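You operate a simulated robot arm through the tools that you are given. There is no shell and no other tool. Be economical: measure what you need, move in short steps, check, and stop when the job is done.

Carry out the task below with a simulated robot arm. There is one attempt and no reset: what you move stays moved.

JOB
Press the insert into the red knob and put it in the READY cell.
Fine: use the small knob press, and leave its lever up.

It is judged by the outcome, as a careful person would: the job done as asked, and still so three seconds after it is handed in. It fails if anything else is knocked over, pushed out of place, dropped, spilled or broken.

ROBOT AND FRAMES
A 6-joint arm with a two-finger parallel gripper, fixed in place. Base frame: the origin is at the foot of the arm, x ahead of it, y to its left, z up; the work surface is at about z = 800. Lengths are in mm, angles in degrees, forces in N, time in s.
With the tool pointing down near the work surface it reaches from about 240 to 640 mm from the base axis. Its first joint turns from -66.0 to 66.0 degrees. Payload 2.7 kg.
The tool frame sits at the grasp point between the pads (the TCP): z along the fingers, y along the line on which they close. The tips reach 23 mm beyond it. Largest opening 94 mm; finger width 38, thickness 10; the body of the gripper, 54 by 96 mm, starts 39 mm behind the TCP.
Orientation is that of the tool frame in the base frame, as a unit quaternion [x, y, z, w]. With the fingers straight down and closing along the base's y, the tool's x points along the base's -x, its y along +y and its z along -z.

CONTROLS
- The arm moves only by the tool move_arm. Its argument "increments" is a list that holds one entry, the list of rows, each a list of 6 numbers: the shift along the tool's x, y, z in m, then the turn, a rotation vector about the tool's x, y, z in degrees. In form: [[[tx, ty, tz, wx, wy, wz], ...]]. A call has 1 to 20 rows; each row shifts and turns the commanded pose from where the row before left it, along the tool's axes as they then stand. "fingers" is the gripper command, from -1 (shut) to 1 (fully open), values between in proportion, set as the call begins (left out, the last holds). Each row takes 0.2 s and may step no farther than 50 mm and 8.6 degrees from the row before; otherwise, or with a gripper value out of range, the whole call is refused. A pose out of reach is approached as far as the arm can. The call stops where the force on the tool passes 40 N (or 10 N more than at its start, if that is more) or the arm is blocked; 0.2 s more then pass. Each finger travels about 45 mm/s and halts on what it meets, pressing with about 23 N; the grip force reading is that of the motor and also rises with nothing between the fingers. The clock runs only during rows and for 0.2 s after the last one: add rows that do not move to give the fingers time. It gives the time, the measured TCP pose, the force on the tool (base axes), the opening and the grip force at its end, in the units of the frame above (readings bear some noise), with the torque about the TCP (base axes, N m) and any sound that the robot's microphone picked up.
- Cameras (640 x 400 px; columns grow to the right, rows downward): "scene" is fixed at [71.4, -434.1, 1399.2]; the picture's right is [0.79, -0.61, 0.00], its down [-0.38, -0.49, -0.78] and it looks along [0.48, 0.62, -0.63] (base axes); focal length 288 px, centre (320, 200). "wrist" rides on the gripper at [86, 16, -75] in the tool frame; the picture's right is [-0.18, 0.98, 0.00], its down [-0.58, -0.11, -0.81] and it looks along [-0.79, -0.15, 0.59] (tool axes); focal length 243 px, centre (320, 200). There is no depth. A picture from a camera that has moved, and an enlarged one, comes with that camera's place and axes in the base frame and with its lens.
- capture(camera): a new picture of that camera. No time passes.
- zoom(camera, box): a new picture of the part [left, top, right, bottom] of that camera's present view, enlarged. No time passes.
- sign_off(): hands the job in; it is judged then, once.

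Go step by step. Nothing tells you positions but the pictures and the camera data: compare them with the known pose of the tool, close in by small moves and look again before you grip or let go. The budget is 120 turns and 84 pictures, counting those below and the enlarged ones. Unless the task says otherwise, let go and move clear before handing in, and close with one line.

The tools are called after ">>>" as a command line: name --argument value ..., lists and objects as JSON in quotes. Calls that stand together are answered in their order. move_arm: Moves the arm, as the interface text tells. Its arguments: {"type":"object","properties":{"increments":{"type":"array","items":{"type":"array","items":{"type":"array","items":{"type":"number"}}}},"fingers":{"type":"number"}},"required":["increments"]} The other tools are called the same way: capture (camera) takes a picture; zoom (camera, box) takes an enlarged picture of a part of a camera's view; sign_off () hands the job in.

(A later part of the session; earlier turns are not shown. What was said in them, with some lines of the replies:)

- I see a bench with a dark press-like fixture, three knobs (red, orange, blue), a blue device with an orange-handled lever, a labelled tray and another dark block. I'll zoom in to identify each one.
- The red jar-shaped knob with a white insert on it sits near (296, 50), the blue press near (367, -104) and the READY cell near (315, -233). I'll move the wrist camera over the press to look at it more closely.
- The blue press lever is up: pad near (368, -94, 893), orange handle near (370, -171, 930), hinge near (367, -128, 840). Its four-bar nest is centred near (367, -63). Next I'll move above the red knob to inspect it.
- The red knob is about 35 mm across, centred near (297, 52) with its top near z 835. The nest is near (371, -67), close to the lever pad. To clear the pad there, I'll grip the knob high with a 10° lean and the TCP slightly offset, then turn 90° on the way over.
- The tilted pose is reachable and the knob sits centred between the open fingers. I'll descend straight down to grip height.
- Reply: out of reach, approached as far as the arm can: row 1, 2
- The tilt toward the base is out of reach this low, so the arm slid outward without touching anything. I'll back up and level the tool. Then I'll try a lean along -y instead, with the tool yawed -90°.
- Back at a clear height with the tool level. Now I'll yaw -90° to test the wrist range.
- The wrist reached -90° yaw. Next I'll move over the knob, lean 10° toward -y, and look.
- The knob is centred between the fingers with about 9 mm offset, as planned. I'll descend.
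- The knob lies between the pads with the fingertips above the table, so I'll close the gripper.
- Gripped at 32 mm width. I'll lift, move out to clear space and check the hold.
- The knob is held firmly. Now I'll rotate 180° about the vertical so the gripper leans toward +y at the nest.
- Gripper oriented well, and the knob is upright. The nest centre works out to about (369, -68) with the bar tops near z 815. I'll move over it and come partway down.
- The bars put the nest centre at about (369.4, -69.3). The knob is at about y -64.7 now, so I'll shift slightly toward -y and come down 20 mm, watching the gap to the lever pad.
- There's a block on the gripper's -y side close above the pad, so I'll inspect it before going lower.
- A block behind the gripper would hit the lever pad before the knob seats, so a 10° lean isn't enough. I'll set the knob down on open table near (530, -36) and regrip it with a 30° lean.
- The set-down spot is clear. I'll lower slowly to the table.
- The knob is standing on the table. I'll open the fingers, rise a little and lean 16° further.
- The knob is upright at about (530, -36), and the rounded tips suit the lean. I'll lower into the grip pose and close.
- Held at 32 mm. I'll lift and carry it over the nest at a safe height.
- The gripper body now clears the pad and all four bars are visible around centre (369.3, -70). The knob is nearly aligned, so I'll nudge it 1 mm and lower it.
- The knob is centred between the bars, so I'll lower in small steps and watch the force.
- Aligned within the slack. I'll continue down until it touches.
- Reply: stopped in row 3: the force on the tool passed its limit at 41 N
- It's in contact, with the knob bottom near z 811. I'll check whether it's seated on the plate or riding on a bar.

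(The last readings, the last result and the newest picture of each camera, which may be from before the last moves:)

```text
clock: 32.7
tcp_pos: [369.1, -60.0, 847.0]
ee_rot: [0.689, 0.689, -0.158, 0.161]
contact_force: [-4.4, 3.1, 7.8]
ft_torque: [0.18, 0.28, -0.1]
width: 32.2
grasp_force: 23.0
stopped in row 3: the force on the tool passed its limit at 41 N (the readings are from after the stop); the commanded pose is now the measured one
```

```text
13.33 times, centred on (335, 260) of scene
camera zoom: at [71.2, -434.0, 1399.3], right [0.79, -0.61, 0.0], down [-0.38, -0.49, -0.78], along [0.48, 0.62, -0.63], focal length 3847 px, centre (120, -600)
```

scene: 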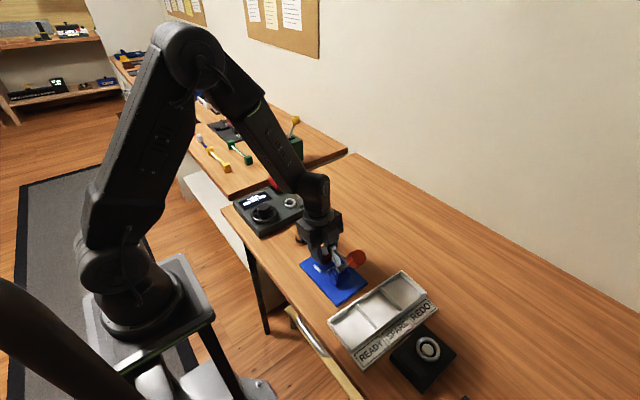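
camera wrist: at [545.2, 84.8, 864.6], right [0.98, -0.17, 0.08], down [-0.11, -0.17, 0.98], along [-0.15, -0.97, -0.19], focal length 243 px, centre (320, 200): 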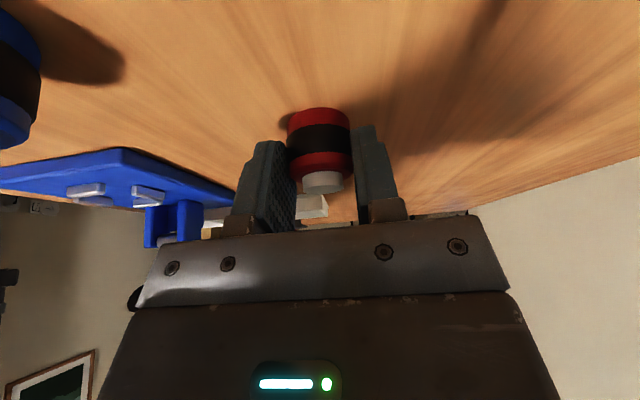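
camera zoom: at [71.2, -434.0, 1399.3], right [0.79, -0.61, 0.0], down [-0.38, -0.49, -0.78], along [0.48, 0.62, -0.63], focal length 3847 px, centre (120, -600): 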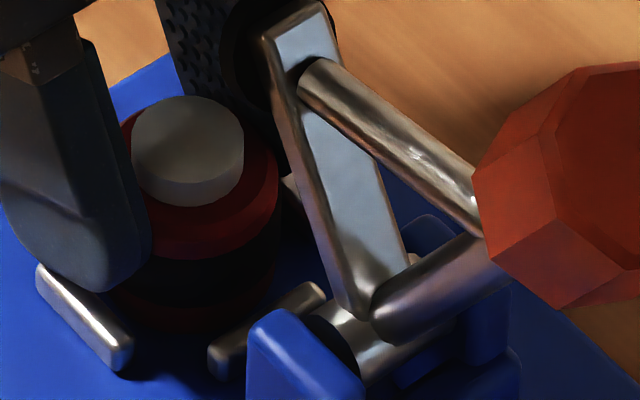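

The geometry shows the plate top near z 812, matching the knob bottom, so it's seated in the nest. I'll release, back off along the tool axis and look.

>>> move_arm --increments '[[[0, 0, 0, 0, 0, 0], [0, 0, 0, 0, 0, 0], [0, 0, 0, 0, 0, 0], [0, 0, -0.03, 0, 0, 0], [0, 0, -0.04, 0, 0, 0], [0, 0, -0.04, 0, 0, 0], [0, 0, 0, 0, 0, 0]]]' --fingers 0.1

>>> zoom --camera "wrist" --box '[220, 0, 420, 200]'

>>> zoom --camera "scene" --box '[310, 235, 370, 290]'

```text
clock: 34.3
tcp_pos: [368.5, -13.1, 946.3]
ee_rot: [0.689, 0.689, -0.158, 0.161]
contact_force: [0.0, -0.4, 0.2]
ft_torque: [0.03, -0.03, 0.02]
width: 51.8
grasp_force: 0.1
```

```text
2.00 times, centred on (320, 100) of wrist
camera zoom: at [384.2, 98.3, 974.6], right [0.98, -0.16, 0.08], down [-0.11, -0.17, 0.98], along [-0.15, -0.97, -0.18], focal length 485 px, centre (320, 400)
```

zoom: 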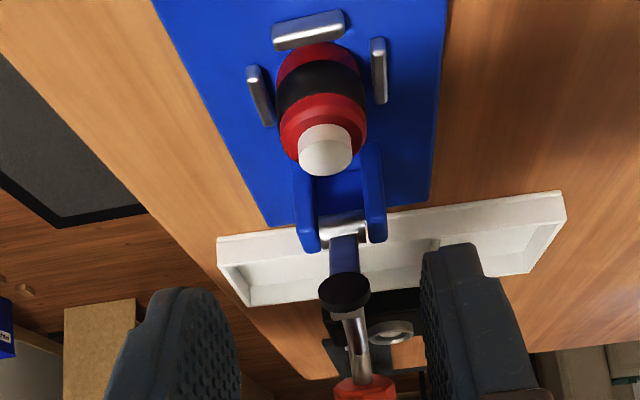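

```text
7.27 times, centred on (340, 262) of scene
camera zoom: at [71.4, -434.1, 1399.2], right [0.79, -0.61, 0.0], down [-0.38, -0.49, -0.78], along [0.48, 0.62, -0.63], focal length 2098 px, centre (174, -254)
```

zoom: 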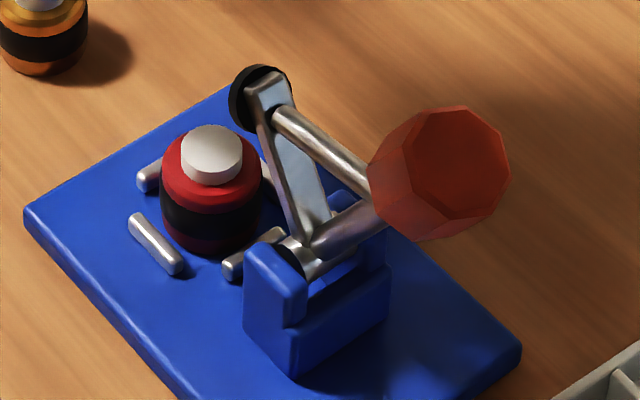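

Released. I'll zoom in to confirm the knob sits flat in the nest.

>>> zoom --camera "scene" --box '[324, 248, 350, 274]'

>>> zoom --camera "wrist" --box '[280, 0, 370, 90]'

```text
15.38 times, centred on (337, 261) of scene
camera zoom: at [71.4, -434.1, 1399.2], right [0.79, -0.61, 0.0], down [-0.38, -0.49, -0.78], along [0.48, 0.62, -0.63], focal length 4438 px, centre (58, -738)
```

zoom: 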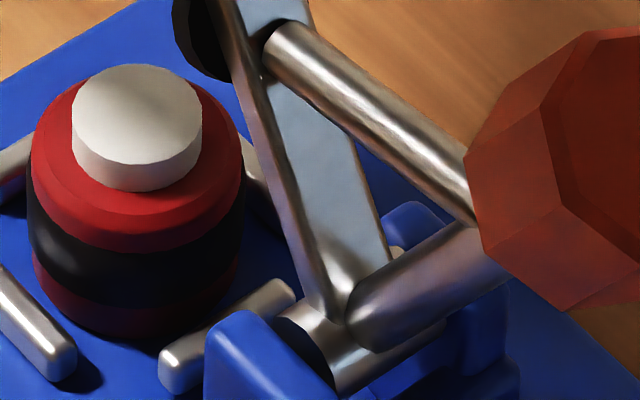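

```text
4.44 times, centred on (325, 45) of wrist
camera zoom: at [384.2, 98.3, 974.6], right [0.98, -0.16, 0.08], down [-0.11, -0.17, 0.98], along [-0.15, -0.97, -0.18], focal length 1078 px, centre (298, 889)
```

zoom: 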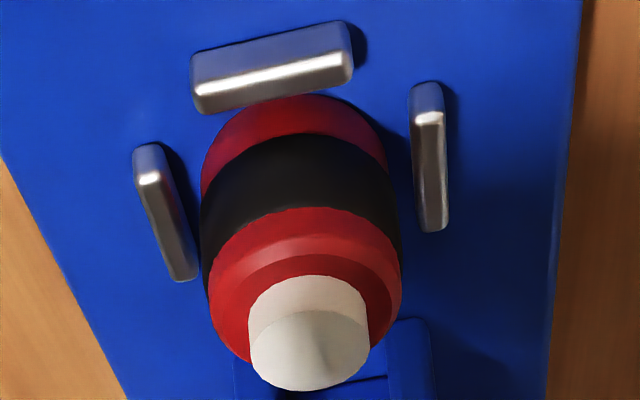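

The knob sits upright inside the four bars. Next I'll rise, level the tool, return to the default yaw and close the fingers, ready to push the lever handle toward +y.

>>> move_arm --increments '[[[-0.0208, 0, -0.0427, 0, 0, 0], [-0.0208, 0, -0.0427, 0, 0, 0], [0, 0, 0, 0, 8, 0], [0, 0, 0, 0, 8, 0], [0, 0, 0, 0, 8, 0], [0, 0, 0, 0, 2, 0], [0, 0, 0, 0, 0, -8.18], [0, 0, 0, 0, 0, -8.18], [0, 0, 0, 0, 0, -8.18], [0, 0, 0, 0, 0, -8.18], [0, 0, 0, 0, 0, -8.18], [0, 0, 0, 0, 0, -8.18], [0, 0, 0, 0, 0, -8.18], [0, 0, 0, 0, 0, -8.18], [0, 0, 0, 0, 0, -8.18], [0, 0, 0, 0, 0, -8.18], [0, 0, 0, 0, 0, -8.18], [0, 0, 0, 0, 0, 0], [0, 0, 0, 0, 0, 0]]]' --fingers -1

```text
clock: 38.3
tcp_pos: [369.4, -12.4, 1041.3]
ee_rot: [0.0, 1.0, -0.001, 0.003]
contact_force: [0.0, -0.1, 0.3]
ft_torque: [-0.01, -0.03, -0.01]
width: 0.1
grasp_force: 23.2
```

Closed, level and high. I'll go behind the handle at y ≈ -225 and lower to z ≈ 925.

>>> move_arm --increments '[[[0, -0.0425, 0, 0, 0, 0], [0, -0.0425, 0, 0, 0, 0], [0, -0.0425, 0, 0, 0, 0], [0, -0.0425, 0, 0, 0, 0], [0, -0.0425, 0, 0, 0, 0], [0, 0, 0.038, 0, 0, 0], [0, 0, 0.038, 0, 0, 0], [0, 0, 0.038, 0, 0, 0], [0, 0, 0, 0, 0, 0]]]'

>>> capture --camera "wrist"

>>> zoom --camera "scene" --box '[300, 190, 420, 300]'

```text
clock: 40.3
tcp_pos: [368.6, -223.8, 927.1]
ee_rot: [-0.001, 1.0, 0.0, 0.001]
contact_force: [0.1, -0.5, -0.1]
ft_torque: [-0.01, 0.01, 0.0]
width: 0.2
grasp_force: 23.0
```

```text
37 pictures are left
camera wrist: at [282.3, -206.9, 1000.4], right [0.18, 0.98, 0.0], down [0.58, -0.11, 0.81], along [0.79, -0.15, -0.59], focal length 243 px, centre (320, 200)
```

wrist: 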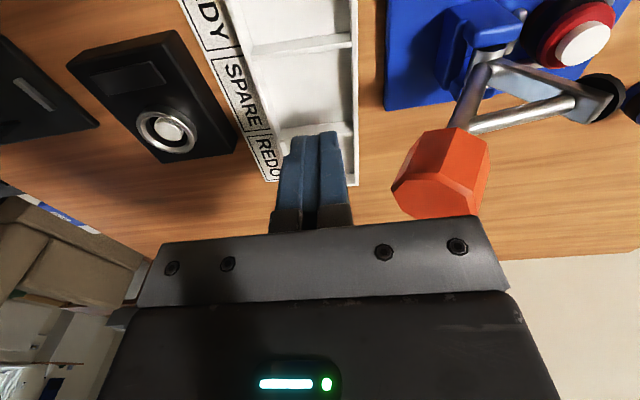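

```text
3.64 times, centred on (360, 245) of scene
camera zoom: at [71.4, -434.1, 1399.2], right [0.79, -0.61, 0.0], down [-0.38, -0.49, -0.78], along [0.48, 0.62, -0.63], focal length 1049 px, centre (174, 36)
```

zoom: 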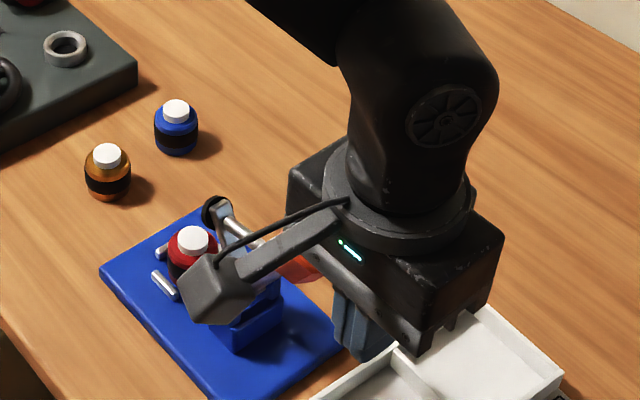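

The finger stack is aligned behind the orange handle. I'll raise 5 mm for body clearance and push toward +y in small steps.

>>> move_arm --increments '[[[0, 0, -0.005, 0, 0, 0], [0, 0.01, 0, 0, 0, 0], [0, 0.01, 0, 0, 0, 0], [0, 0.01, 0, 0, 0, 0], [0, 0.01, 0, 0, 0, 0], [0, 0, 0, 0, 0, 0]]]'

>>> capture --camera "wrist"

```text
clock: 41.7
tcp_pos: [369.4, -184.1, 932.2]
ee_rot: [0.0, 1.0, 0.0, 0.002]
contact_force: [0.6, -0.5, 1.1]
ft_torque: [0.04, 0.04, 0.01]
width: 0.0
grasp_force: 22.6
```

```text
35 pictures are left
camera wrist: at [282.5, -166.8, 1005.8], right [0.18, 0.98, 0.0], down [0.58, -0.11, 0.81], along [0.79, -0.15, -0.59], focal length 243 px, centre (320, 200)
```

wrist: 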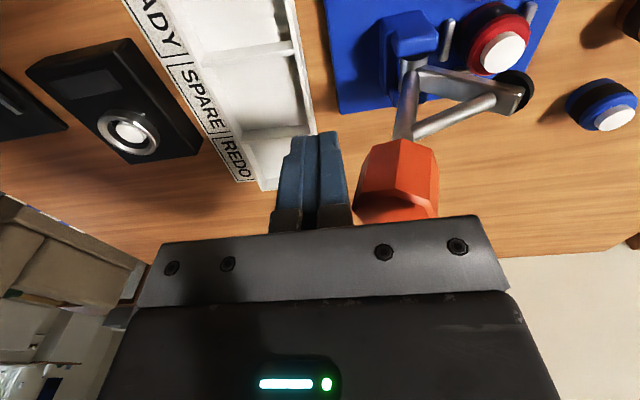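

The handle is now just at the finger face, and the force is low. I'll keep pushing.

>>> move_arm --increments '[[[0, 0.008, 0, 0, 0, 0], [0, 0.008, 0, 0, 0, 0], [0, 0.008, 0, 0, 0, 0], [0, 0.008, 0, 0, 0, 0], [0, 0.008, 0, 0, 0, 0], [0, 0, 0, 0, 0, 0]]]'

>>> capture --camera "wrist"

```text
clock: 43.1
tcp_pos: [369.3, -144.5, 932.5]
ee_rot: [0.0, 1.0, 0.0, 0.002]
contact_force: [0.4, -0.7, -1.2]
ft_torque: [0.02, -0.03, -0.02]
width: 0.1
grasp_force: 22.8
```

```text
34 pictures are left
camera wrist: at [282.1, -127.1, 1005.8], right [0.18, 0.98, 0.0], down [0.58, -0.11, 0.81], along [0.79, -0.15, -0.59], focal length 243 px, centre (320, 200)
```

wrist: 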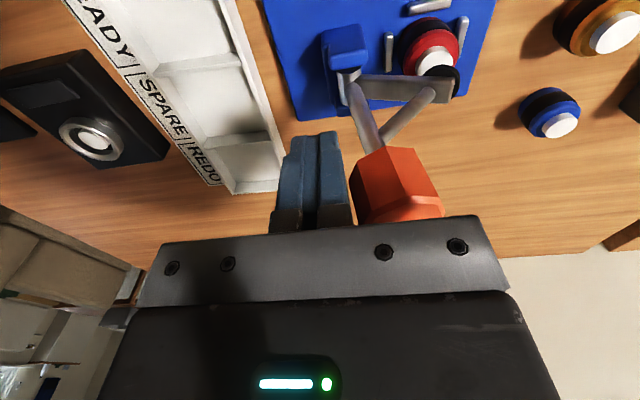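

The lever is moving down freely and the pad is nearing the insert. I'll continue in smaller steps.

>>> move_arm --increments '[[[0, 0.005, 0, 0, 0, 0], [0, 0.005, 0, 0, 0, 0], [0, 0.005, 0, 0, 0, 0], [0, 0.005, 0, 0, 0, 0], [0, 0, 0, 0, 0, 0]]]'

>>> zoom --camera "wrist" --box '[260, 0, 480, 220]'

>>> zoom --camera "scene" --box '[300, 215, 390, 305]'

```text
clock: 44.3
tcp_pos: [370.7, -123.7, 932.0]
ee_rot: [-0.001, 1.0, 0.0, 0.002]
contact_force: [-0.1, 0.4, -0.4]
ft_torque: [0.0, 0.01, -0.02]
width: 0.1
grasp_force: 23.2
```

```text
1.82 times, centred on (370, 110) of wrist
camera zoom: at [282.3, -107.0, 1005.8], right [0.18, 0.98, 0.0], down [0.58, -0.11, 0.81], along [0.79, -0.15, -0.59], focal length 441 px, centre (229, 364)
```

zoom: 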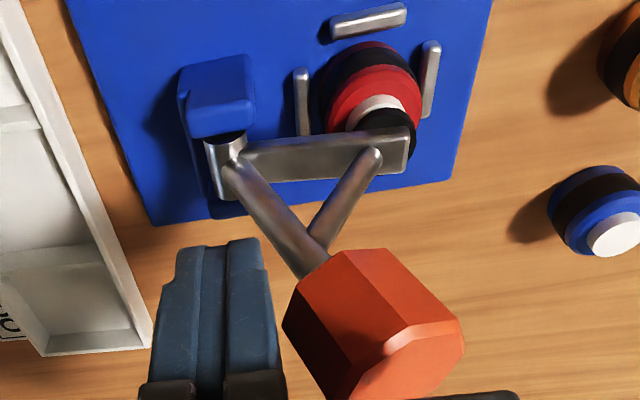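

```text
4.44 times, centred on (345, 260) of scene
camera zoom: at [71.4, -434.1, 1399.2], right [0.79, -0.61, 0.0], down [-0.38, -0.49, -0.78], along [0.48, 0.62, -0.63], focal length 1282 px, centre (209, -67)
```

zoom: 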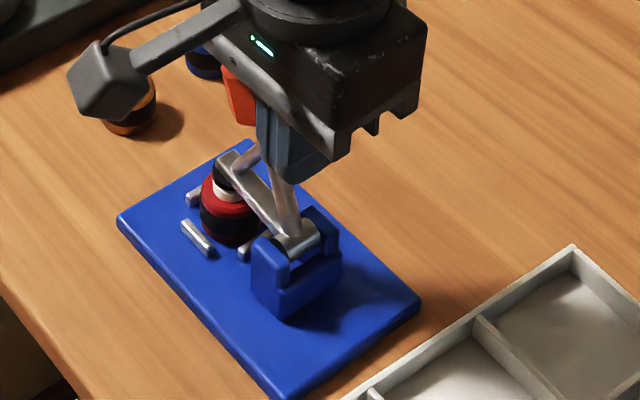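

The pad has reached the insert. I'll press on in small steps.

>>> move_arm --increments '[[[0, 0.003, 0, 0, 0, 0], [0, 0.003, 0, 0, 0, 0], [0, 0.003, 0, 0, 0, 0], [0, 0.003, 0, 0, 0, 0], [0, 0, 0, 0, 0, 0]]]'

>>> zoom --camera "wrist" --box '[260, 0, 480, 220]'

```text
clock: 45.5
tcp_pos: [369.0, -112.9, 931.3]
ee_rot: [-0.001, 1.0, -0.001, 0.002]
contact_force: [-0.1, 0.2, -0.1]
ft_torque: [0.0, 0.02, -0.04]
width: 0.0
grasp_force: 23.4
```

```text
1.82 times, centred on (370, 110) of wrist
camera zoom: at [281.9, -95.1, 1005.8], right [0.18, 0.98, 0.0], down [0.58, -0.11, 0.81], along [0.79, -0.15, -0.59], focal length 441 px, centre (229, 364)
```

zoom: 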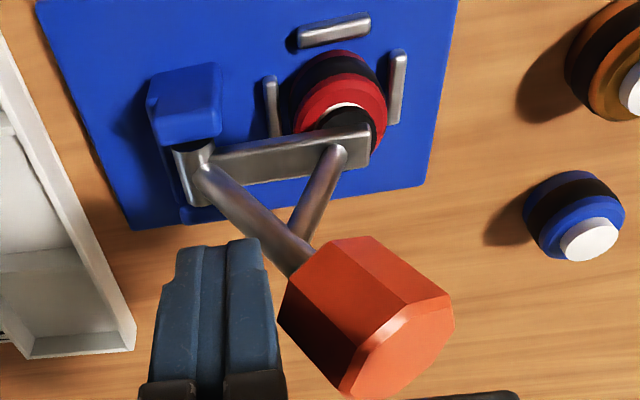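

Still no resistance. I'll continue.

>>> move_arm --increments '[[[0, 0.003, 0, 0, 0, 0], [0, 0.003, 0, 0, 0, 0], [0, 0.003, 0, 0, 0, 0], [0, 0.003, 0, 0, 0, 0], [0, 0, 0, 0, 0, 0]]]'

>>> zoom --camera "wrist" --box '[260, 0, 480, 220]'

```text
clock: 46.4
tcp_pos: [368.8, -107.7, 932.8]
ee_rot: [0.001, 1.0, -0.004, 0.003]
contact_force: [-2.1, -13.3, 2.7]
ft_torque: [0.04, -0.05, 0.03]
width: 0.0
grasp_force: 23.5
stopped in row 4: the force on the tool passed its limit at 44 N (the readings are from after the stop); the commanded pose is now the measured one
```

```text
1.82 times, centred on (370, 110) of wrist
camera zoom: at [282.0, -90.7, 1006.4], right [0.19, 0.98, -0.01], down [0.58, -0.1, 0.81], along [0.8, -0.15, -0.59], focal length 441 px, centre (229, 364)
```

zoom: 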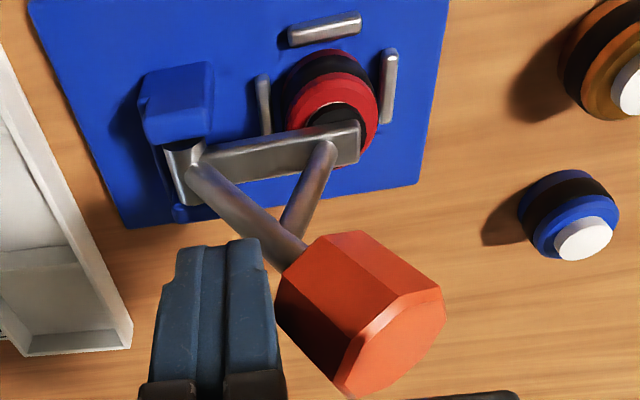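

Resistance now, and the insert looks nearly flush. I'll press again to see whether it goes further.

>>> move_arm --increments '[[[0, 0.0015, 0, 0, 0, 0], [0, 0.0015, 0, 0, 0, 0], [0, 0.0015, 0, 0, 0, 0], [0, 0.0015, 0, 0, 0, 0]]]'

>>> zoom --camera "wrist" --box '[330, 0, 430, 100]'

```text
clock: 47.0
tcp_pos: [369.5, -108.4, 933.4]
ee_rot: [0.001, 1.0, -0.005, 0.004]
contact_force: [-2.2, -14.1, 4.3]
ft_torque: [0.01, 0.0, 0.03]
width: 0.0
grasp_force: 23.3
stopped in row 3: the force on the tool passed its limit at 43 N (the readings are from after the stop); the commanded pose is now the measured one
```

```text
4.00 times, centred on (380, 50) of wrist
camera zoom: at [282.1, -90.1, 1006.7], right [0.19, 0.98, -0.01], down [0.58, -0.1, 0.81], along [0.8, -0.16, -0.58], focal length 970 px, centre (80, 800)
```

zoom: 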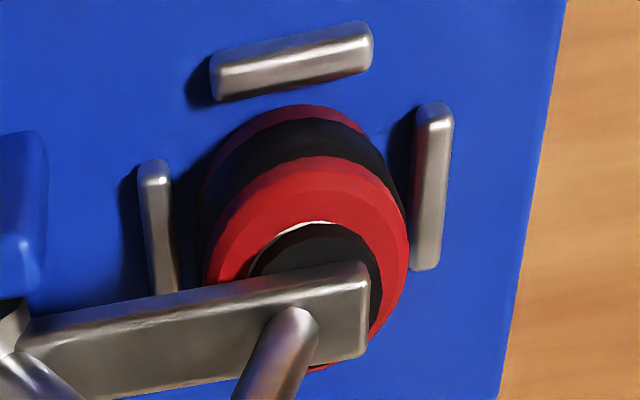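

The pad is seated flush against the knob's top and the lever has stalled under about 43 N, so the insert looks fully pressed. I'll back off, go over the handle to its +y side and push the lever back up.

>>> move_arm --increments '[[[0, -0.015, 0, 0, 0, 0], [0, 0, -0.035, 0, 0, 0], [0, 0, -0.035, 0, 0, 0], [0, 0.035, 0, 0, 0, 0], [0, 0.035, 0, 0, 0, 0], [0, 0.04, 0, 0, 0, 0], [0, 0, 0, 0, 0, 0]]]'

>>> zoom --camera "scene" --box '[290, 205, 390, 305]'

>>> capture --camera "wrist"

```text
clock: 48.6
tcp_pos: [369.5, -10.6, 1002.4]
ee_rot: [0.001, 1.0, -0.005, 0.003]
contact_force: [-0.4, 0.0, 0.4]
ft_torque: [-0.01, 0.01, 0.0]
width: 0.0
grasp_force: 22.7
```

```text
4.00 times, centred on (340, 255) of scene
camera zoom: at [71.4, -434.1, 1399.2], right [0.79, -0.61, 0.0], down [-0.38, -0.49, -0.78], along [0.48, 0.62, -0.63], focal length 1154 px, centre (240, -20)
```

zoom: 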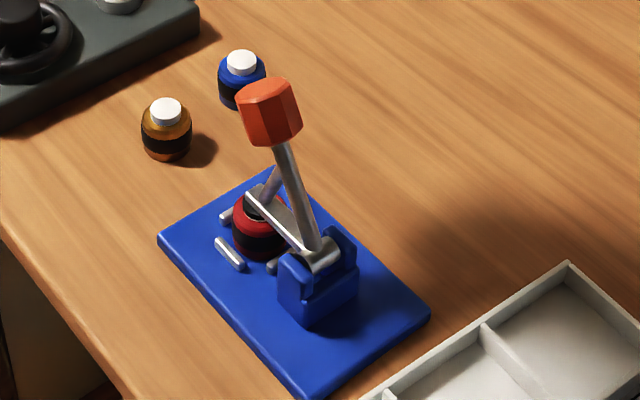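

```text
27 pictures are left
camera wrist: at [281.9, 7.4, 1075.4], right [0.19, 0.98, -0.01], down [0.58, -0.1, 0.81], along [0.8, -0.16, -0.59], focal length 243 px, centre (320, 200)
```

wrist: 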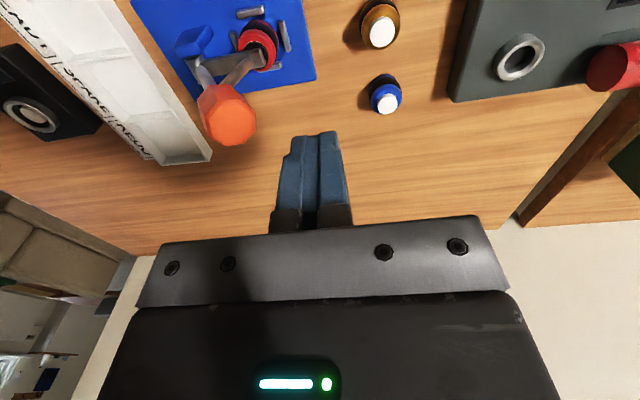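

The lever stays down with its handle near (369, -77, 932). I'll lower on its +y side and push back toward -y.

>>> move_arm --increments '[[[0, 0, 0.034, 0, 0, 0], [0, 0, 0.034, 0, 0, 0], [0, -0.01, 0, 0, 0, 0], [0, -0.01, 0, 0, 0, 0], [0, -0.01, 0, 0, 0, 0], [0, -0.01, 0, 0, 0, 0], [0, -0.01, 0, 0, 0, 0], [0, -0.01, 0, 0, 0, 0], [0, -0.01, 0, 0, 0, 0], [0, -0.01, 0, 0, 0, 0], [0, -0.01, 0, 0, 0, 0], [0, 0, 0, 0, 0, 0]]]'

>>> zoom --camera "scene" --box '[290, 205, 390, 305]'

```text
clock: 51.2
tcp_pos: [369.2, -101.7, 935.0]
ee_rot: [0.001, 1.0, -0.005, 0.003]
contact_force: [-0.6, 0.5, 1.1]
ft_torque: [0.03, -0.01, -0.01]
width: 0.3
grasp_force: 23.3
```

```text
4.00 times, centred on (340, 255) of scene
camera zoom: at [71.4, -434.1, 1399.2], right [0.79, -0.61, 0.0], down [-0.38, -0.49, -0.78], along [0.48, 0.62, -0.63], focal length 1154 px, centre (240, -20)
```

zoom: 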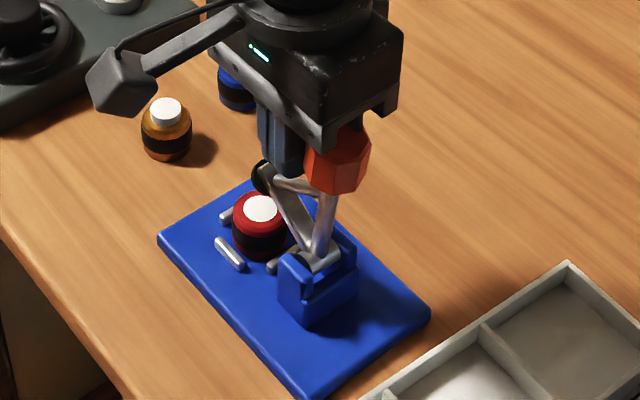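

The insert is now flush in the red knob, and the lever is coming up. I'll continue to its original rest position.

>>> move_arm --increments '[[[0, -0.008, 0, 0, 0, 0], [0, -0.008, 0, 0, 0, 0], [0, -0.008, 0, 0, 0, 0], [0, -0.008, 0, 0, 0, 0], [0, 0, 0, 0, 0, 0]]]'

>>> zoom --camera "scene" --box '[290, 205, 390, 305]'

```text
clock: 52.4
tcp_pos: [370.4, -133.3, 934.9]
ee_rot: [0.001, 1.0, -0.006, 0.003]
contact_force: [0.4, 0.2, 0.0]
ft_torque: [0.0, 0.0, -0.05]
width: 0.2
grasp_force: 22.9
```

```text
4.00 times, centred on (340, 255) of scene
camera zoom: at [71.4, -434.1, 1399.2], right [0.79, -0.61, 0.0], down [-0.38, -0.49, -0.78], along [0.48, 0.62, -0.63], focal length 1154 px, centre (240, -20)
```

zoom: 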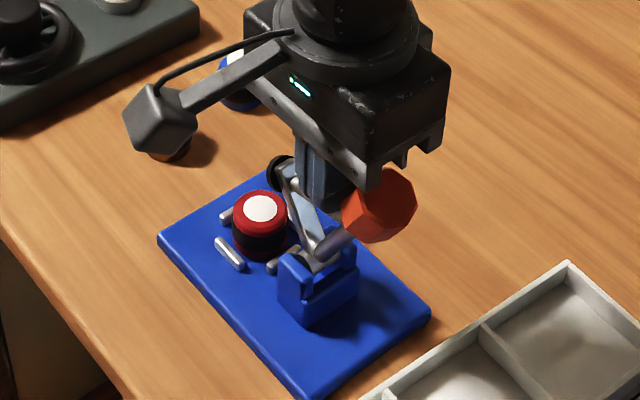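

Nearly there. I'll nudge slightly more until it meets the stop.

>>> move_arm --increments '[[[0, -0.004, 0, 0, 0, 0], [0, -0.004, 0, 0, 0, 0], [0, -0.003, 0, 0, 0, 0], [0, 0, 0, 0, 0, 0]]]'

```text
clock: 53.4
tcp_pos: [369.2, -140.8, 934.7]
ee_rot: [0.0, 1.0, -0.004, 0.002]
contact_force: [2.0, 40.3, -0.1]
ft_torque: [0.22, -0.03, 0.04]
width: 0.1
grasp_force: 23.1
```

The lever is against its up stop. I'll back off, rise and see whether it stays up, then set up the leaning grasp pose again.

>>> move_arm --increments '[[[0, 0.02, 0, 0, 0, 0], [0, 0.04, 0, 0, 0, 0], [0, 0.04, -0.02, 0, 0, 0], [0, 0.028, -0.04, 0, 0, 0], [0, 0, -0.045, 0, 0, 0], [0, 0, 0, 0, 0, 8.18], [0, 0, 0, 0, 0, 8.18], [0, 0, 0, 0, 0, 8.18], [0, 0, 0, 0, 0, 8.18], [0, 0, 0, 0, 0, 8.18], [0, 0, 0, 0, 0, 8.18], [0, 0, 0, 0, 0, 8.18], [0, 0, 0, 0, 0, 8.18], [0, 0, 0, 0, 0, 8.18], [0, 0, 0, 0, 0, 8.18], [0, 0, 0, 0, 0, 8.18], [0, 0, 0, 0, 0, 0]]]'

>>> move_arm --increments '[[[0, 0, 0, 0, -8, 0], [0, 0, 0, 0, -8, 0], [0, 0, 0, 0, -8, 0], [0, 0, 0, 0, -2, 0], [0, 0, 0, 0, 0, 0], [0, 0, 0, 0, 0, 0]]]' --fingers 0.2

>>> zoom --camera "scene" --box '[300, 225, 380, 305]'

```text
clock: 57.0
tcp_pos: [368.9, -17.0, 1038.3]
ee_rot: [0.709, 0.706, -0.001, 0.006]
contact_force: [-0.3, -0.1, -0.2]
ft_torque: [0.0, 0.01, 0.0]
width: 0.1
grasp_force: 23.1
```

```text
clock: 58.4
tcp_pos: [368.9, -15.8, 1039.2]
ee_rot: [0.689, 0.687, -0.161, 0.166]
contact_force: [-0.4, 0.2, -0.4]
ft_torque: [0.04, 0.01, -0.03]
width: 56.5
grasp_force: 0.0
```

```text
5.00 times, centred on (340, 265) of scene
camera zoom: at [71.4, -434.1, 1399.2], right [0.79, -0.61, 0.0], down [-0.38, -0.49, -0.78], along [0.48, 0.62, -0.63], focal length 1442 px, centre (220, -125)
```

zoom: 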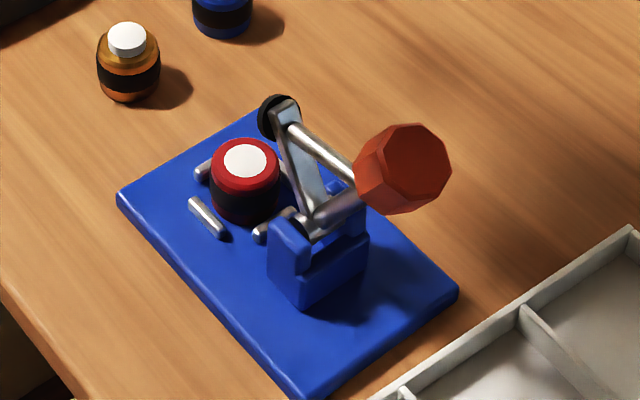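

The insert is flush, the lever stays up, and the knob is still in the nest. I'll go back down the earlier approach line and check before gripping.

>>> move_arm --increments '[[[0.0216, 0, 0.0412, 0, 0, 0], [0.0216, 0, 0.0412, 0, 0, 0], [0, 0, 0.035, 0, 0, 0], [0, 0, 0.035, 0, 0, 0], [0, 0, 0, 0, 0, 0]]]'

>>> zoom --camera "wrist" --box '[220, 20, 420, 220]'

```text
clock: 59.6
tcp_pos: [369.1, -45.1, 883.4]
ee_rot: [0.688, 0.688, -0.16, 0.165]
contact_force: [0.6, -0.9, -0.4]
ft_torque: [0.01, 0.03, -0.02]
width: 56.5
grasp_force: 0.1
```

```text
2.00 times, centred on (320, 120) of wrist
camera zoom: at [385.2, 66.5, 910.6], right [0.98, -0.17, 0.09], down [-0.12, -0.16, 0.98], along [-0.15, -0.97, -0.18], focal length 485 px, centre (320, 360)
```

zoom: 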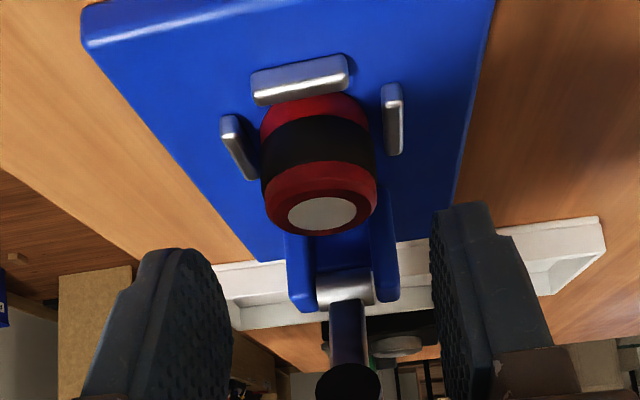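

The knob is centred between the open fingers, so I'll advance to the grip pose and close.

>>> move_arm --increments '[[[0.0008, 0, 0.02, 0, 0, 0], [0.0008, 0, 0.02, 0, 0, 0], [0, 0, 0, 0, 0, 0]]]'

>>> zoom --camera "scene" --box '[305, 230, 365, 285]'

```text
clock: 60.4
tcp_pos: [368.5, -61.1, 846.1]
ee_rot: [0.689, 0.687, -0.16, 0.164]
contact_force: [0.0, 0.0, -0.2]
ft_torque: [0.02, 0.02, 0.02]
width: 56.5
grasp_force: 0.1
```

```text
7.27 times, centred on (335, 258) of scene
camera zoom: at [71.4, -434.1, 1399.2], right [0.79, -0.61, 0.0], down [-0.38, -0.49, -0.78], along [0.48, 0.62, -0.63], focal length 2098 px, centre (211, -218)
```

zoom: 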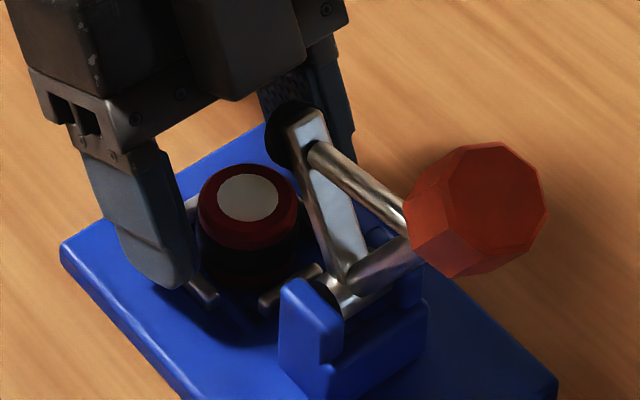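

Clear of the pad, with the fingers around the knob. I'll close and lift out.

>>> move_arm --increments '[[[0, 0, 0, 0, 0, 0], [0, 0, 0, 0, 0, 0], [0, 0, 0, 0, 0, 0], [0, 0, 0, 0, 0, 0]]]' --fingers -1

>>> move_arm --increments '[[[-0.0022, 0, -0.0045, 0, 0, 0], [-0.0022, 0, -0.0045, 0, 0, 0], [0, 0, -0.03, 0, 0, 0], [0, 0, -0.04, 0, 0, 0], [0, 0, -0.04, 0, 0, 0], [0, 0, 0, 0, 0, 0]]]'

>>> zoom --camera "scene" --box '[300, 200, 400, 300]'

```text
clock: 61.4
tcp_pos: [369.3, -60.9, 846.4]
ee_rot: [0.689, 0.688, -0.16, 0.164]
contact_force: [4.3, -4.2, -7.5]
ft_torque: [-0.05, -0.48, 0.05]
width: 53.4
grasp_force: 44.5
```

```text
clock: 61.8
tcp_pos: [370.4, -61.1, 846.8]
ee_rot: [0.689, 0.688, -0.16, 0.162]
contact_force: [9.7, -4.5, -11.3]
ft_torque: [-0.55, 0.19, -0.03]
width: 53.8
grasp_force: 45.8
stopped in row 1: the force on the tool passed its limit at 54 N (the readings are from after the stop); the commanded pose is now the measured one
```

```text
4.00 times, centred on (350, 250) of scene
camera zoom: at [71.7, -434.2, 1399.2], right [0.79, -0.61, 0.0], down [-0.38, -0.49, -0.78], along [0.48, 0.62, -0.63], focal length 1154 px, centre (200, 0)
```

zoom: 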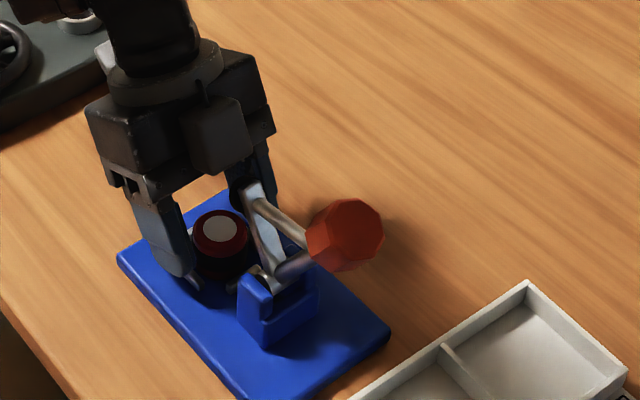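

The fingertips clamped on the outside of the nest bars (53 mm), not the knob, because they're a few mm too low. I'll open straight away and rise 7 mm.

>>> move_arm --increments '[[[0, 0, 0, 0, 0, 0], [0, 0, 0, 0, 0, 0], [0, 0, 0, 0, 0, 0], [-0.003, 0, -0.0063, 0, 0, 0], [0, 0, 0, 0, 0, 0]]]' --fingers 0.25

>>> zoom --camera "scene" --box '[305, 230, 365, 285]'

>>> zoom --camera "wrist" --box '[230, 50, 410, 230]'

```text
clock: 63.0
tcp_pos: [368.7, -60.5, 853.8]
ee_rot: [0.689, 0.688, -0.16, 0.162]
contact_force: [0.4, -0.3, -0.2]
ft_torque: [0.01, 0.0, -0.04]
width: 58.5
grasp_force: 0.0
```

```text
7.27 times, centred on (335, 258) of scene
camera zoom: at [71.4, -434.1, 1399.2], right [0.79, -0.61, 0.0], down [-0.38, -0.49, -0.78], along [0.48, 0.62, -0.63], focal length 2098 px, centre (211, -218)
```

zoom: 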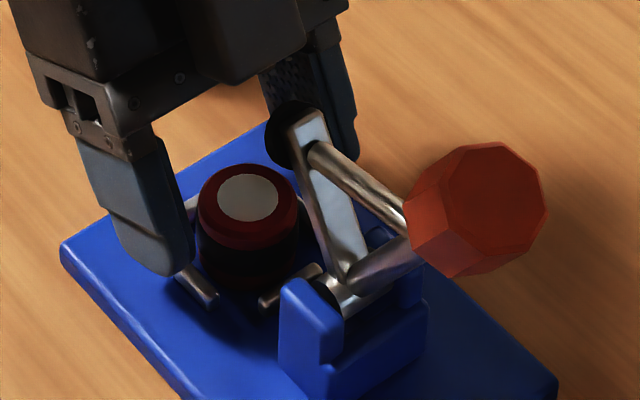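

```text
2.22 times, centred on (320, 140) of wrist
camera zoom: at [384.8, 50.9, 881.7], right [0.98, -0.17, 0.09], down [-0.11, -0.16, 0.98], along [-0.15, -0.97, -0.18], focal length 539 px, centre (320, 333)
```

zoom: 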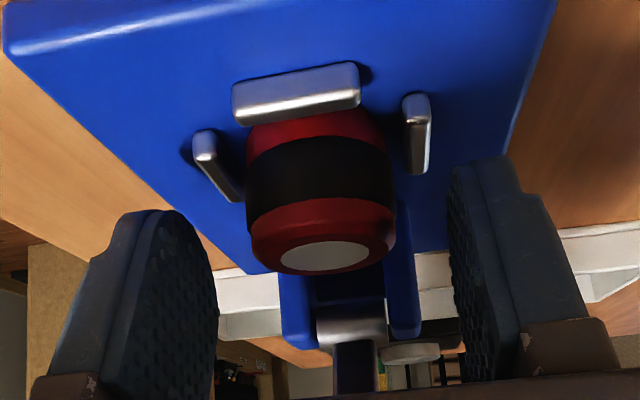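

The press didn't shift, and the knob is still seated with its top near z 840. I'll drop 2 mm, which still clears the bars, and close gently.

>>> move_arm --increments '[[[0.0009, 0, 0.0018, 0, 0, 0], [0, 0, 0, 0, 0, 0], [0, 0, 0, 0, 0, 0], [0, 0, 0, 0, 0, 0], [0, 0, 0, 0, 0, 0]]]' --fingers -1

```text
clock: 64.2
tcp_pos: [370.3, -61.2, 850.4]
ee_rot: [0.688, 0.689, -0.16, 0.163]
contact_force: [0.5, 0.5, 1.6]
ft_torque: [-0.04, 0.05, 0.03]
width: 32.0
grasp_force: 22.9
```

Gripped on the knob this time at 32 mm. I'll lift it straight up out of the bars, then away.

>>> move_arm --increments '[[[-0.0022, 0, -0.0045, 0, 0, 0], [-0.0022, 0, -0.0045, 0, 0, 0], [0, 0, -0.03, 0, 0, 0], [0, 0, -0.04, 0, 0, 0], [0, 0, -0.04, 0, 0, 0], [0, 0, 0, 0, 0, 0]]]'

>>> capture --camera "wrist"

>>> capture --camera "scene"

```text
clock: 65.6
tcp_pos: [368.1, -11.8, 961.2]
ee_rot: [0.688, 0.689, -0.16, 0.163]
contact_force: [0.0, -0.3, -0.8]
ft_torque: [0.04, 0.02, -0.01]
width: 32.5
grasp_force: 23.1
```

```text
18 pictures are left
camera wrist: at [384.1, 99.7, 988.5], right [0.98, -0.17, 0.08], down [-0.11, -0.16, 0.98], along [-0.15, -0.97, -0.18], focal length 243 px, centre (320, 200)
```

wrist: 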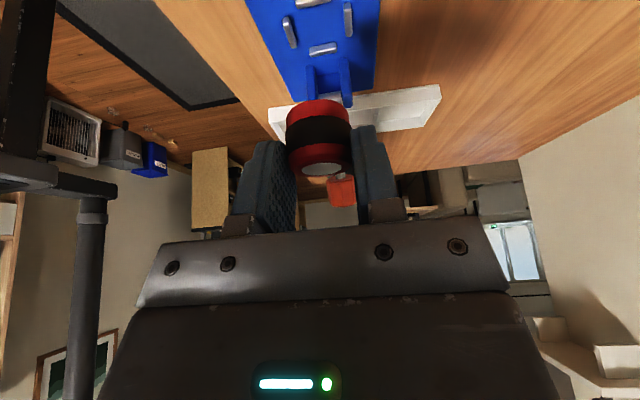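

```text
17 pictures are left
```

scene: 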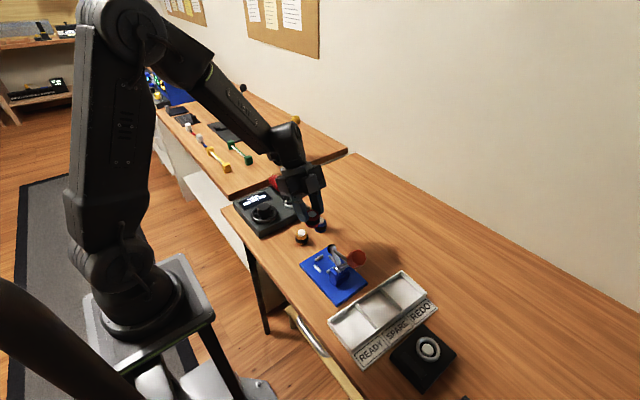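

The knob with its flush insert is held and the press is undisturbed with the lever up. The READY cell is near (312, -234). To keep the leaning gripper away from the press, I'll turn it about -174° around the vertical in clear space.

>>> move_arm --increments '[[[-0.0133, 0.025, -0.0269, 0, 0, 0], [0, 0.03, 0, 0, 0, 0], [0, 0, 0, -3.686, 0, -7.425], [0, 0, 0, -3.686, 0, -7.425], [0, 0, 0, -3.686, 0, -7.425], [0, 0, 0, -3.686, 0, -7.425], [0, 0, 0, -3.686, 0, -7.425], [0, 0, 0, -3.686, 0, -7.425], [0, 0, 0, -3.686, 0, -7.425], [0, 0, 0, -3.686, 0, -7.425], [0, 0, 0, -3.686, 0, -7.425], [0, 0, 0, -3.686, 0, -7.425], [0, 0, 0, -3.686, 0, -7.425], [0, 0, 0, -3.686, 0, -7.425], [0, 0, 0, -3.686, 0, -7.425], [0, 0, 0, -3.686, 0, -7.425], [0, 0, 0, -3.686, 0, -7.425], [0, 0, 0, -3.686, 0, -7.425], [0, 0, 0, -3.686, 0, -7.425], [0, 0, 0, -3.686, 0, -7.425]]]'

>>> move_arm --increments '[[[0, 0, 0, -3.686, 0, -7.425], [0, 0, 0, -3.686, 0, -7.425], [0, 0, 0, -3.686, 0, -7.425], [0, 0, 0, 0, 0, 0], [0, 0, 0, 0, 0, 0]]]'

>>> capture --camera "wrist"

```text
clock: 69.8
tcp_pos: [423.8, -12.0, 991.0]
ee_rot: [-0.481, 0.846, 0.113, 0.201]
contact_force: [-0.9, 0.3, -0.6]
ft_torque: [0.02, 0.01, 0.04]
width: 31.9
grasp_force: 22.9
```

```text
clock: 71.0
tcp_pos: [423.1, -11.4, 990.8]
ee_rot: [-0.652, 0.723, 0.153, 0.171]
contact_force: [-0.2, 0.3, -1.4]
ft_torque: [0.01, -0.01, 0.02]
width: 32.1
grasp_force: 23.6
```

```text
16 pictures are left
camera wrist: at [395.2, -119.2, 1018.2], right [-0.96, 0.27, 0.08], down [0.12, 0.15, 0.98], along [0.25, 0.95, -0.17], focal length 243 px, centre (320, 200)
```

wrist: 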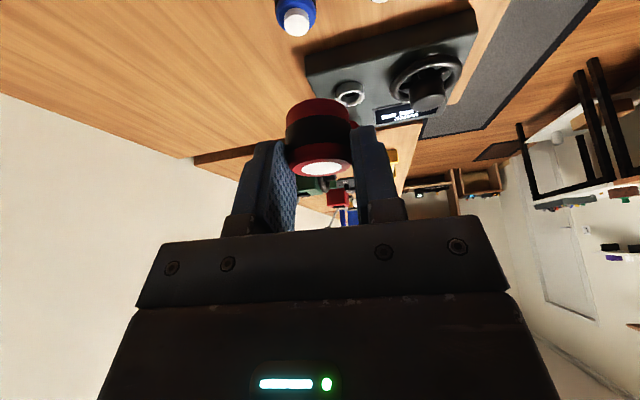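

The orientation is set, aligned with the tray. I'll raise further and carry it over the READY cell, high above the lever handle.

>>> move_arm --increments '[[[-0.0179, 0, -0.0358, 0, 0, 0], [0.03625, 0.0146, -0.0181, 0, 0, 0], [0.03625, 0.0146, -0.0181, 0, 0, 0], [0.03625, 0.0146, -0.0181, 0, 0, 0], [0.03625, 0.0146, -0.0181, 0, 0, 0], [0.03625, 0.0146, -0.0181, 0, 0, 0], [0.03625, 0.0146, -0.0181, 0, 0, 0], [0, 0, 0, 0, 0, 0]]]'

>>> capture --camera "scene"

```text
clock: 72.8
tcp_pos: [310.0, -244.6, 1030.4]
ee_rot: [-0.652, 0.723, 0.153, 0.171]
contact_force: [0.1, 0.1, -0.9]
ft_torque: [0.02, 0.01, -0.03]
width: 32.0
grasp_force: 23.1
```

```text
15 pictures are left
```

scene: 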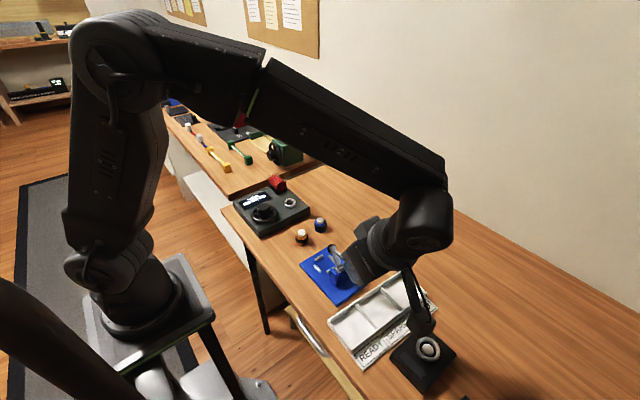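

Above the READY cell at a safe height. I'll descend partway and check alignment with the wrist camera.

>>> move_arm --increments '[[[0.0179, 0, 0.0358, 0, 0, 0], [0.0179, 0, 0.0358, 0, 0, 0], [0.0179, 0, 0.0358, 0, 0, 0], [0.0089, 0, 0.0179, 0, 0, 0], [0, 0, 0, 0, 0, 0]]]'

>>> zoom --camera "wrist" --box '[180, 0, 460, 220]'

>>> zoom --camera "scene" --box '[310, 250, 430, 370]'

```text
clock: 74.0
tcp_pos: [312.5, -244.1, 891.1]
ee_rot: [-0.652, 0.722, 0.153, 0.171]
contact_force: [-0.4, 0.0, -0.1]
ft_torque: [-0.04, -0.01, -0.01]
width: 31.9
grasp_force: 23.4
```

```text
1.82 times, centred on (320, 110) of wrist
camera zoom: at [283.3, -351.2, 917.7], right [-0.96, 0.27, 0.08], down [0.12, 0.15, 0.98], along [0.25, 0.95, -0.18], focal length 441 px, centre (320, 364)
```

zoom: 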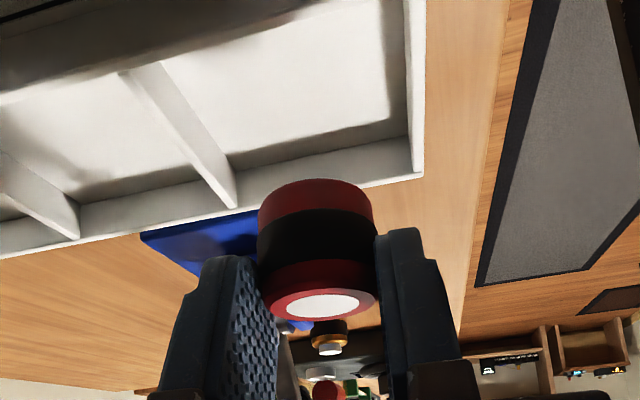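

```text
3.33 times, centred on (370, 310) of scene
camera zoom: at [71.4, -434.1, 1399.2], right [0.79, -0.61, 0.0], down [-0.38, -0.49, -0.78], along [0.48, 0.62, -0.63], focal length 962 px, centre (153, -167)
```

zoom: 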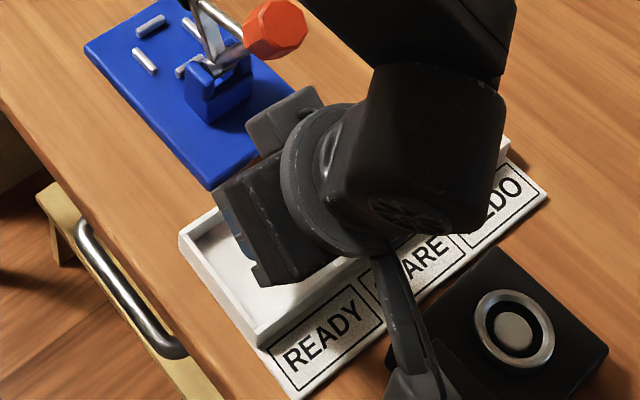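

The knob is at about (313, -236) and the READY cell centre at about (314, -235), so it's well aligned. I'll lower most of the way.

>>> move_arm --increments '[[[0.0085, -0.001, 0.017, 0, 0, 0], [0.0085, 0, 0.017, 0, 0, 0], [0, 0, 0, 0, 0, 0]]]'

>>> zoom --camera "wrist" --box '[180, 0, 460, 220]'

```text
clock: 74.8
tcp_pos: [313.3, -244.9, 851.6]
ee_rot: [-0.652, 0.723, 0.152, 0.173]
contact_force: [0.4, 0.1, -0.9]
ft_torque: [0.0, -0.02, -0.02]
width: 31.7
grasp_force: 22.9
```

```text
1.82 times, centred on (320, 110) of wrist
camera zoom: at [284.2, -351.5, 879.8], right [-0.96, 0.27, 0.08], down [0.12, 0.15, 0.98], along [0.25, 0.95, -0.18], focal length 441 px, centre (320, 364)
```

zoom: 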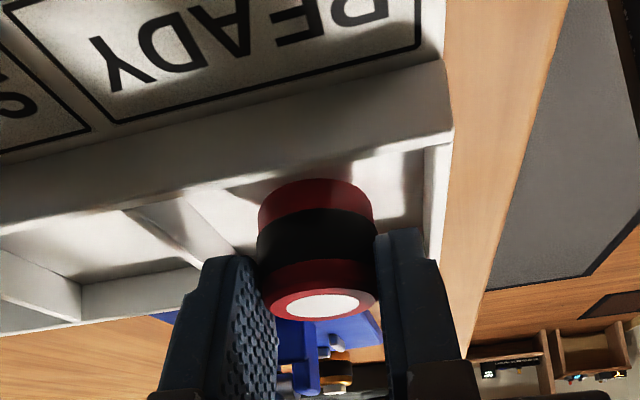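

The knob is inside the READY cell. I'll lower slowly until it touches the floor.

>>> move_arm --increments '[[[0.0009, 0, 0.0018, 0, 0, 0], [0.0009, 0, 0.0018, 0, 0, 0], [0.0005, 0, 0.0009, 0, 0, 0], [0, 0, 0, 0, 0, 0]]]'

```text
clock: 75.8
tcp_pos: [313.2, -245.3, 846.6]
ee_rot: [-0.652, 0.723, 0.152, 0.171]
contact_force: [-0.3, 0.1, -0.3]
ft_torque: [-0.02, 0.0, 0.02]
width: 31.8
grasp_force: 23.0
```

>>> move_arm --increments '[[[0.0005, 0, 0.0009, 0, 0, 0], [0.0005, 0, 0.0009, 0, 0, 0], [0, 0, 0, 0, 0, 0]]]'

>>> zoom --camera "wrist" --box '[220, 40, 420, 200]'

```text
clock: 76.6
tcp_pos: [312.0, -244.4, 844.9]
ee_rot: [-0.653, 0.722, 0.151, 0.171]
contact_force: [0.6, -0.2, -0.6]
ft_torque: [-0.02, 0.0, 0.0]
width: 31.9
grasp_force: 22.7
```

```text
2.50 times, centred on (320, 120) of wrist
camera zoom: at [284.3, -351.9, 872.9], right [-0.96, 0.27, 0.08], down [0.12, 0.15, 0.98], along [0.25, 0.95, -0.18], focal length 606 px, centre (320, 400)
```

zoom: 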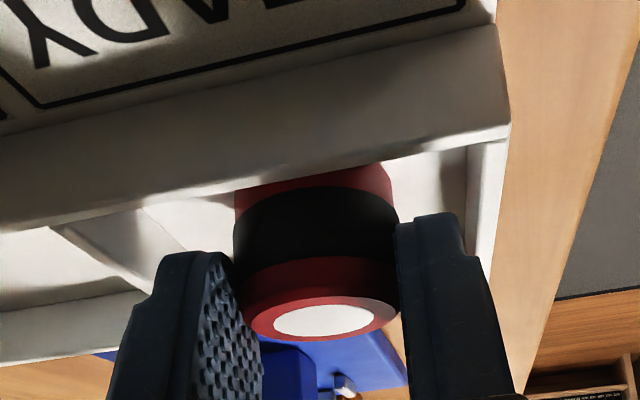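

No contact yet, so I'll keep lowering 1 mm at a time.

>>> move_arm --increments '[[[0.0005, 0, 0.0009, 0, 0, 0], [0.0005, 0, 0.0009, 0, 0, 0], [0, 0, 0, 0, 0, 0]]]'

```text
clock: 77.4
tcp_pos: [312.7, -245.3, 844.1]
ee_rot: [-0.652, 0.723, 0.152, 0.172]
contact_force: [-2.2, 2.4, 15.8]
ft_torque: [0.27, 0.04, -0.01]
width: 32.1
grasp_force: 22.7
```

It's on the floor of the cell. I'll open a limited amount and retreat along the tool axis, then straight up.

>>> move_arm --increments '[[[0, 0, 0, 0, 0, 0], [0, 0, 0, 0, 0, 0], [0, 0, 0, 0, 0, 0], [-0.0045, 0, -0.009, 0, 0, 0], [-0.009, 0, -0.018, 0, 0, 0], [-0.0179, 0, -0.0358, 0, 0, 0], [-0.0179, 0, -0.0358, 0, 0, 0], [-0.0179, 0, -0.0358, 0, 0, 0], [0, 0, 0, 0, 0, 0]]]' --fingers -0.12

>>> capture --camera "wrist"

>>> capture --camera "scene"

```text
clock: 79.4
tcp_pos: [314.1, -243.2, 994.7]
ee_rot: [-0.652, 0.723, 0.152, 0.171]
contact_force: [0.3, -0.7, -0.3]
ft_torque: [-0.02, 0.03, 0.0]
width: 41.3
grasp_force: 0.0
```

```text
10 pictures are left
camera wrist: at [285.1, -350.7, 1021.8], right [-0.96, 0.27, 0.08], down [0.12, 0.15, 0.98], along [0.25, 0.95, -0.17], focal length 243 px, centre (320, 200)
```

wrist: 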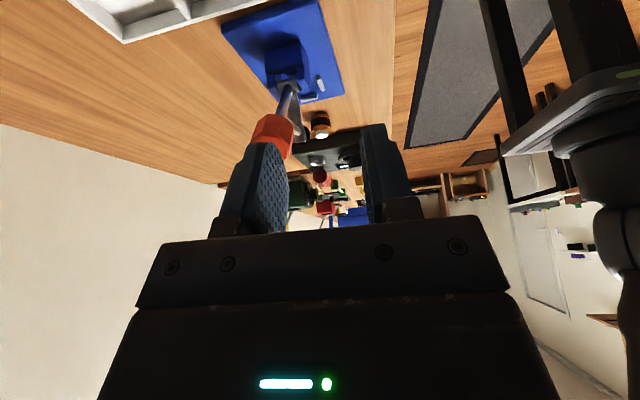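

```text
9 pictures are left
```

scene: 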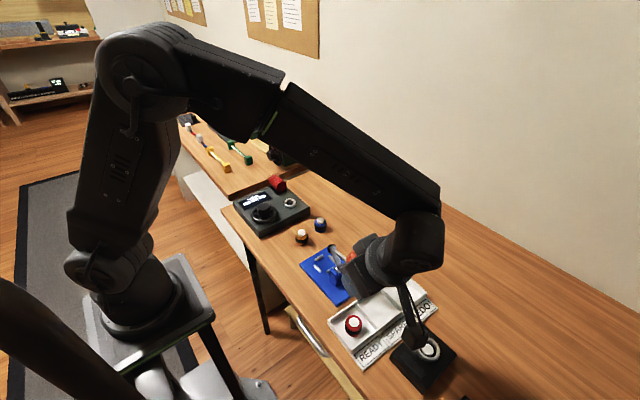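

The knob is standing in the READY cell. I'll raise the arm clear and take one last check of the cell and press.

>>> move_arm --increments '[[[-0.0179, 0, -0.0358, 0, 0, 0], [-0.0179, 0, -0.0358, 0, 0, 0], [-0.0179, 0, -0.0358, 0, 0, 0], [0.0, -0.04, 0, 0, 0, 0], [0.0, -0.04, 0, 0, 0, 0], [0, 0, 0, 0, 0, 0], [0, 0, 0, 0, 0, 0]]]'

>>> zoom --camera "scene" --box '[290, 220, 450, 380]'

>>> zoom --camera "scene" --box '[325, 300, 385, 350]'

```text
clock: 81.0
tcp_pos: [391.7, -252.0, 1114.7]
ee_rot: [-0.651, 0.724, 0.152, 0.171]
contact_force: [0.5, -0.2, -0.3]
ft_torque: [0.01, -0.04, 0.01]
width: 41.4
grasp_force: 0.1
```

```text
2.50 times, centred on (370, 300) of scene
camera zoom: at [71.4, -434.1, 1399.2], right [0.79, -0.61, 0.0], down [-0.38, -0.49, -0.78], along [0.48, 0.62, -0.63], focal length 721 px, centre (195, -50)
```

zoom: 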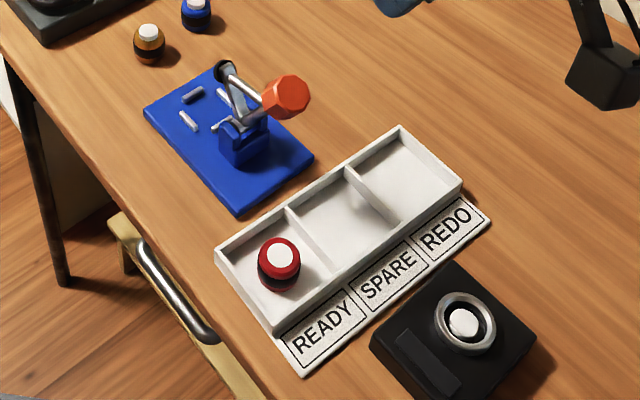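

```text
8.00 times, centred on (355, 325) of scene
camera zoom: at [71.4, -434.1, 1399.2], right [0.79, -0.61, 0.0], down [-0.38, -0.49, -0.78], along [0.48, 0.62, -0.63], focal length 2308 px, centre (40, -800)
```

zoom: 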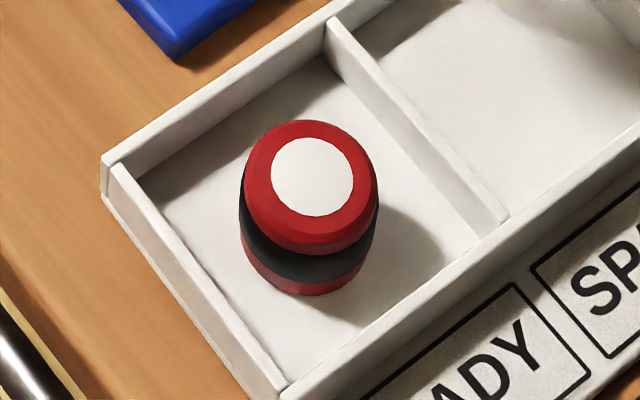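

The red knob stands upright in the READY cell with its insert flush. The press lever is up, nothing else has moved, and the arm is clear, so I'm handing in.

>>> sign_off

```text
The job is handed in.
```

The insert is pressed flush into the red knob, the knob is in the READY cell, and the small knob press has its lever up.
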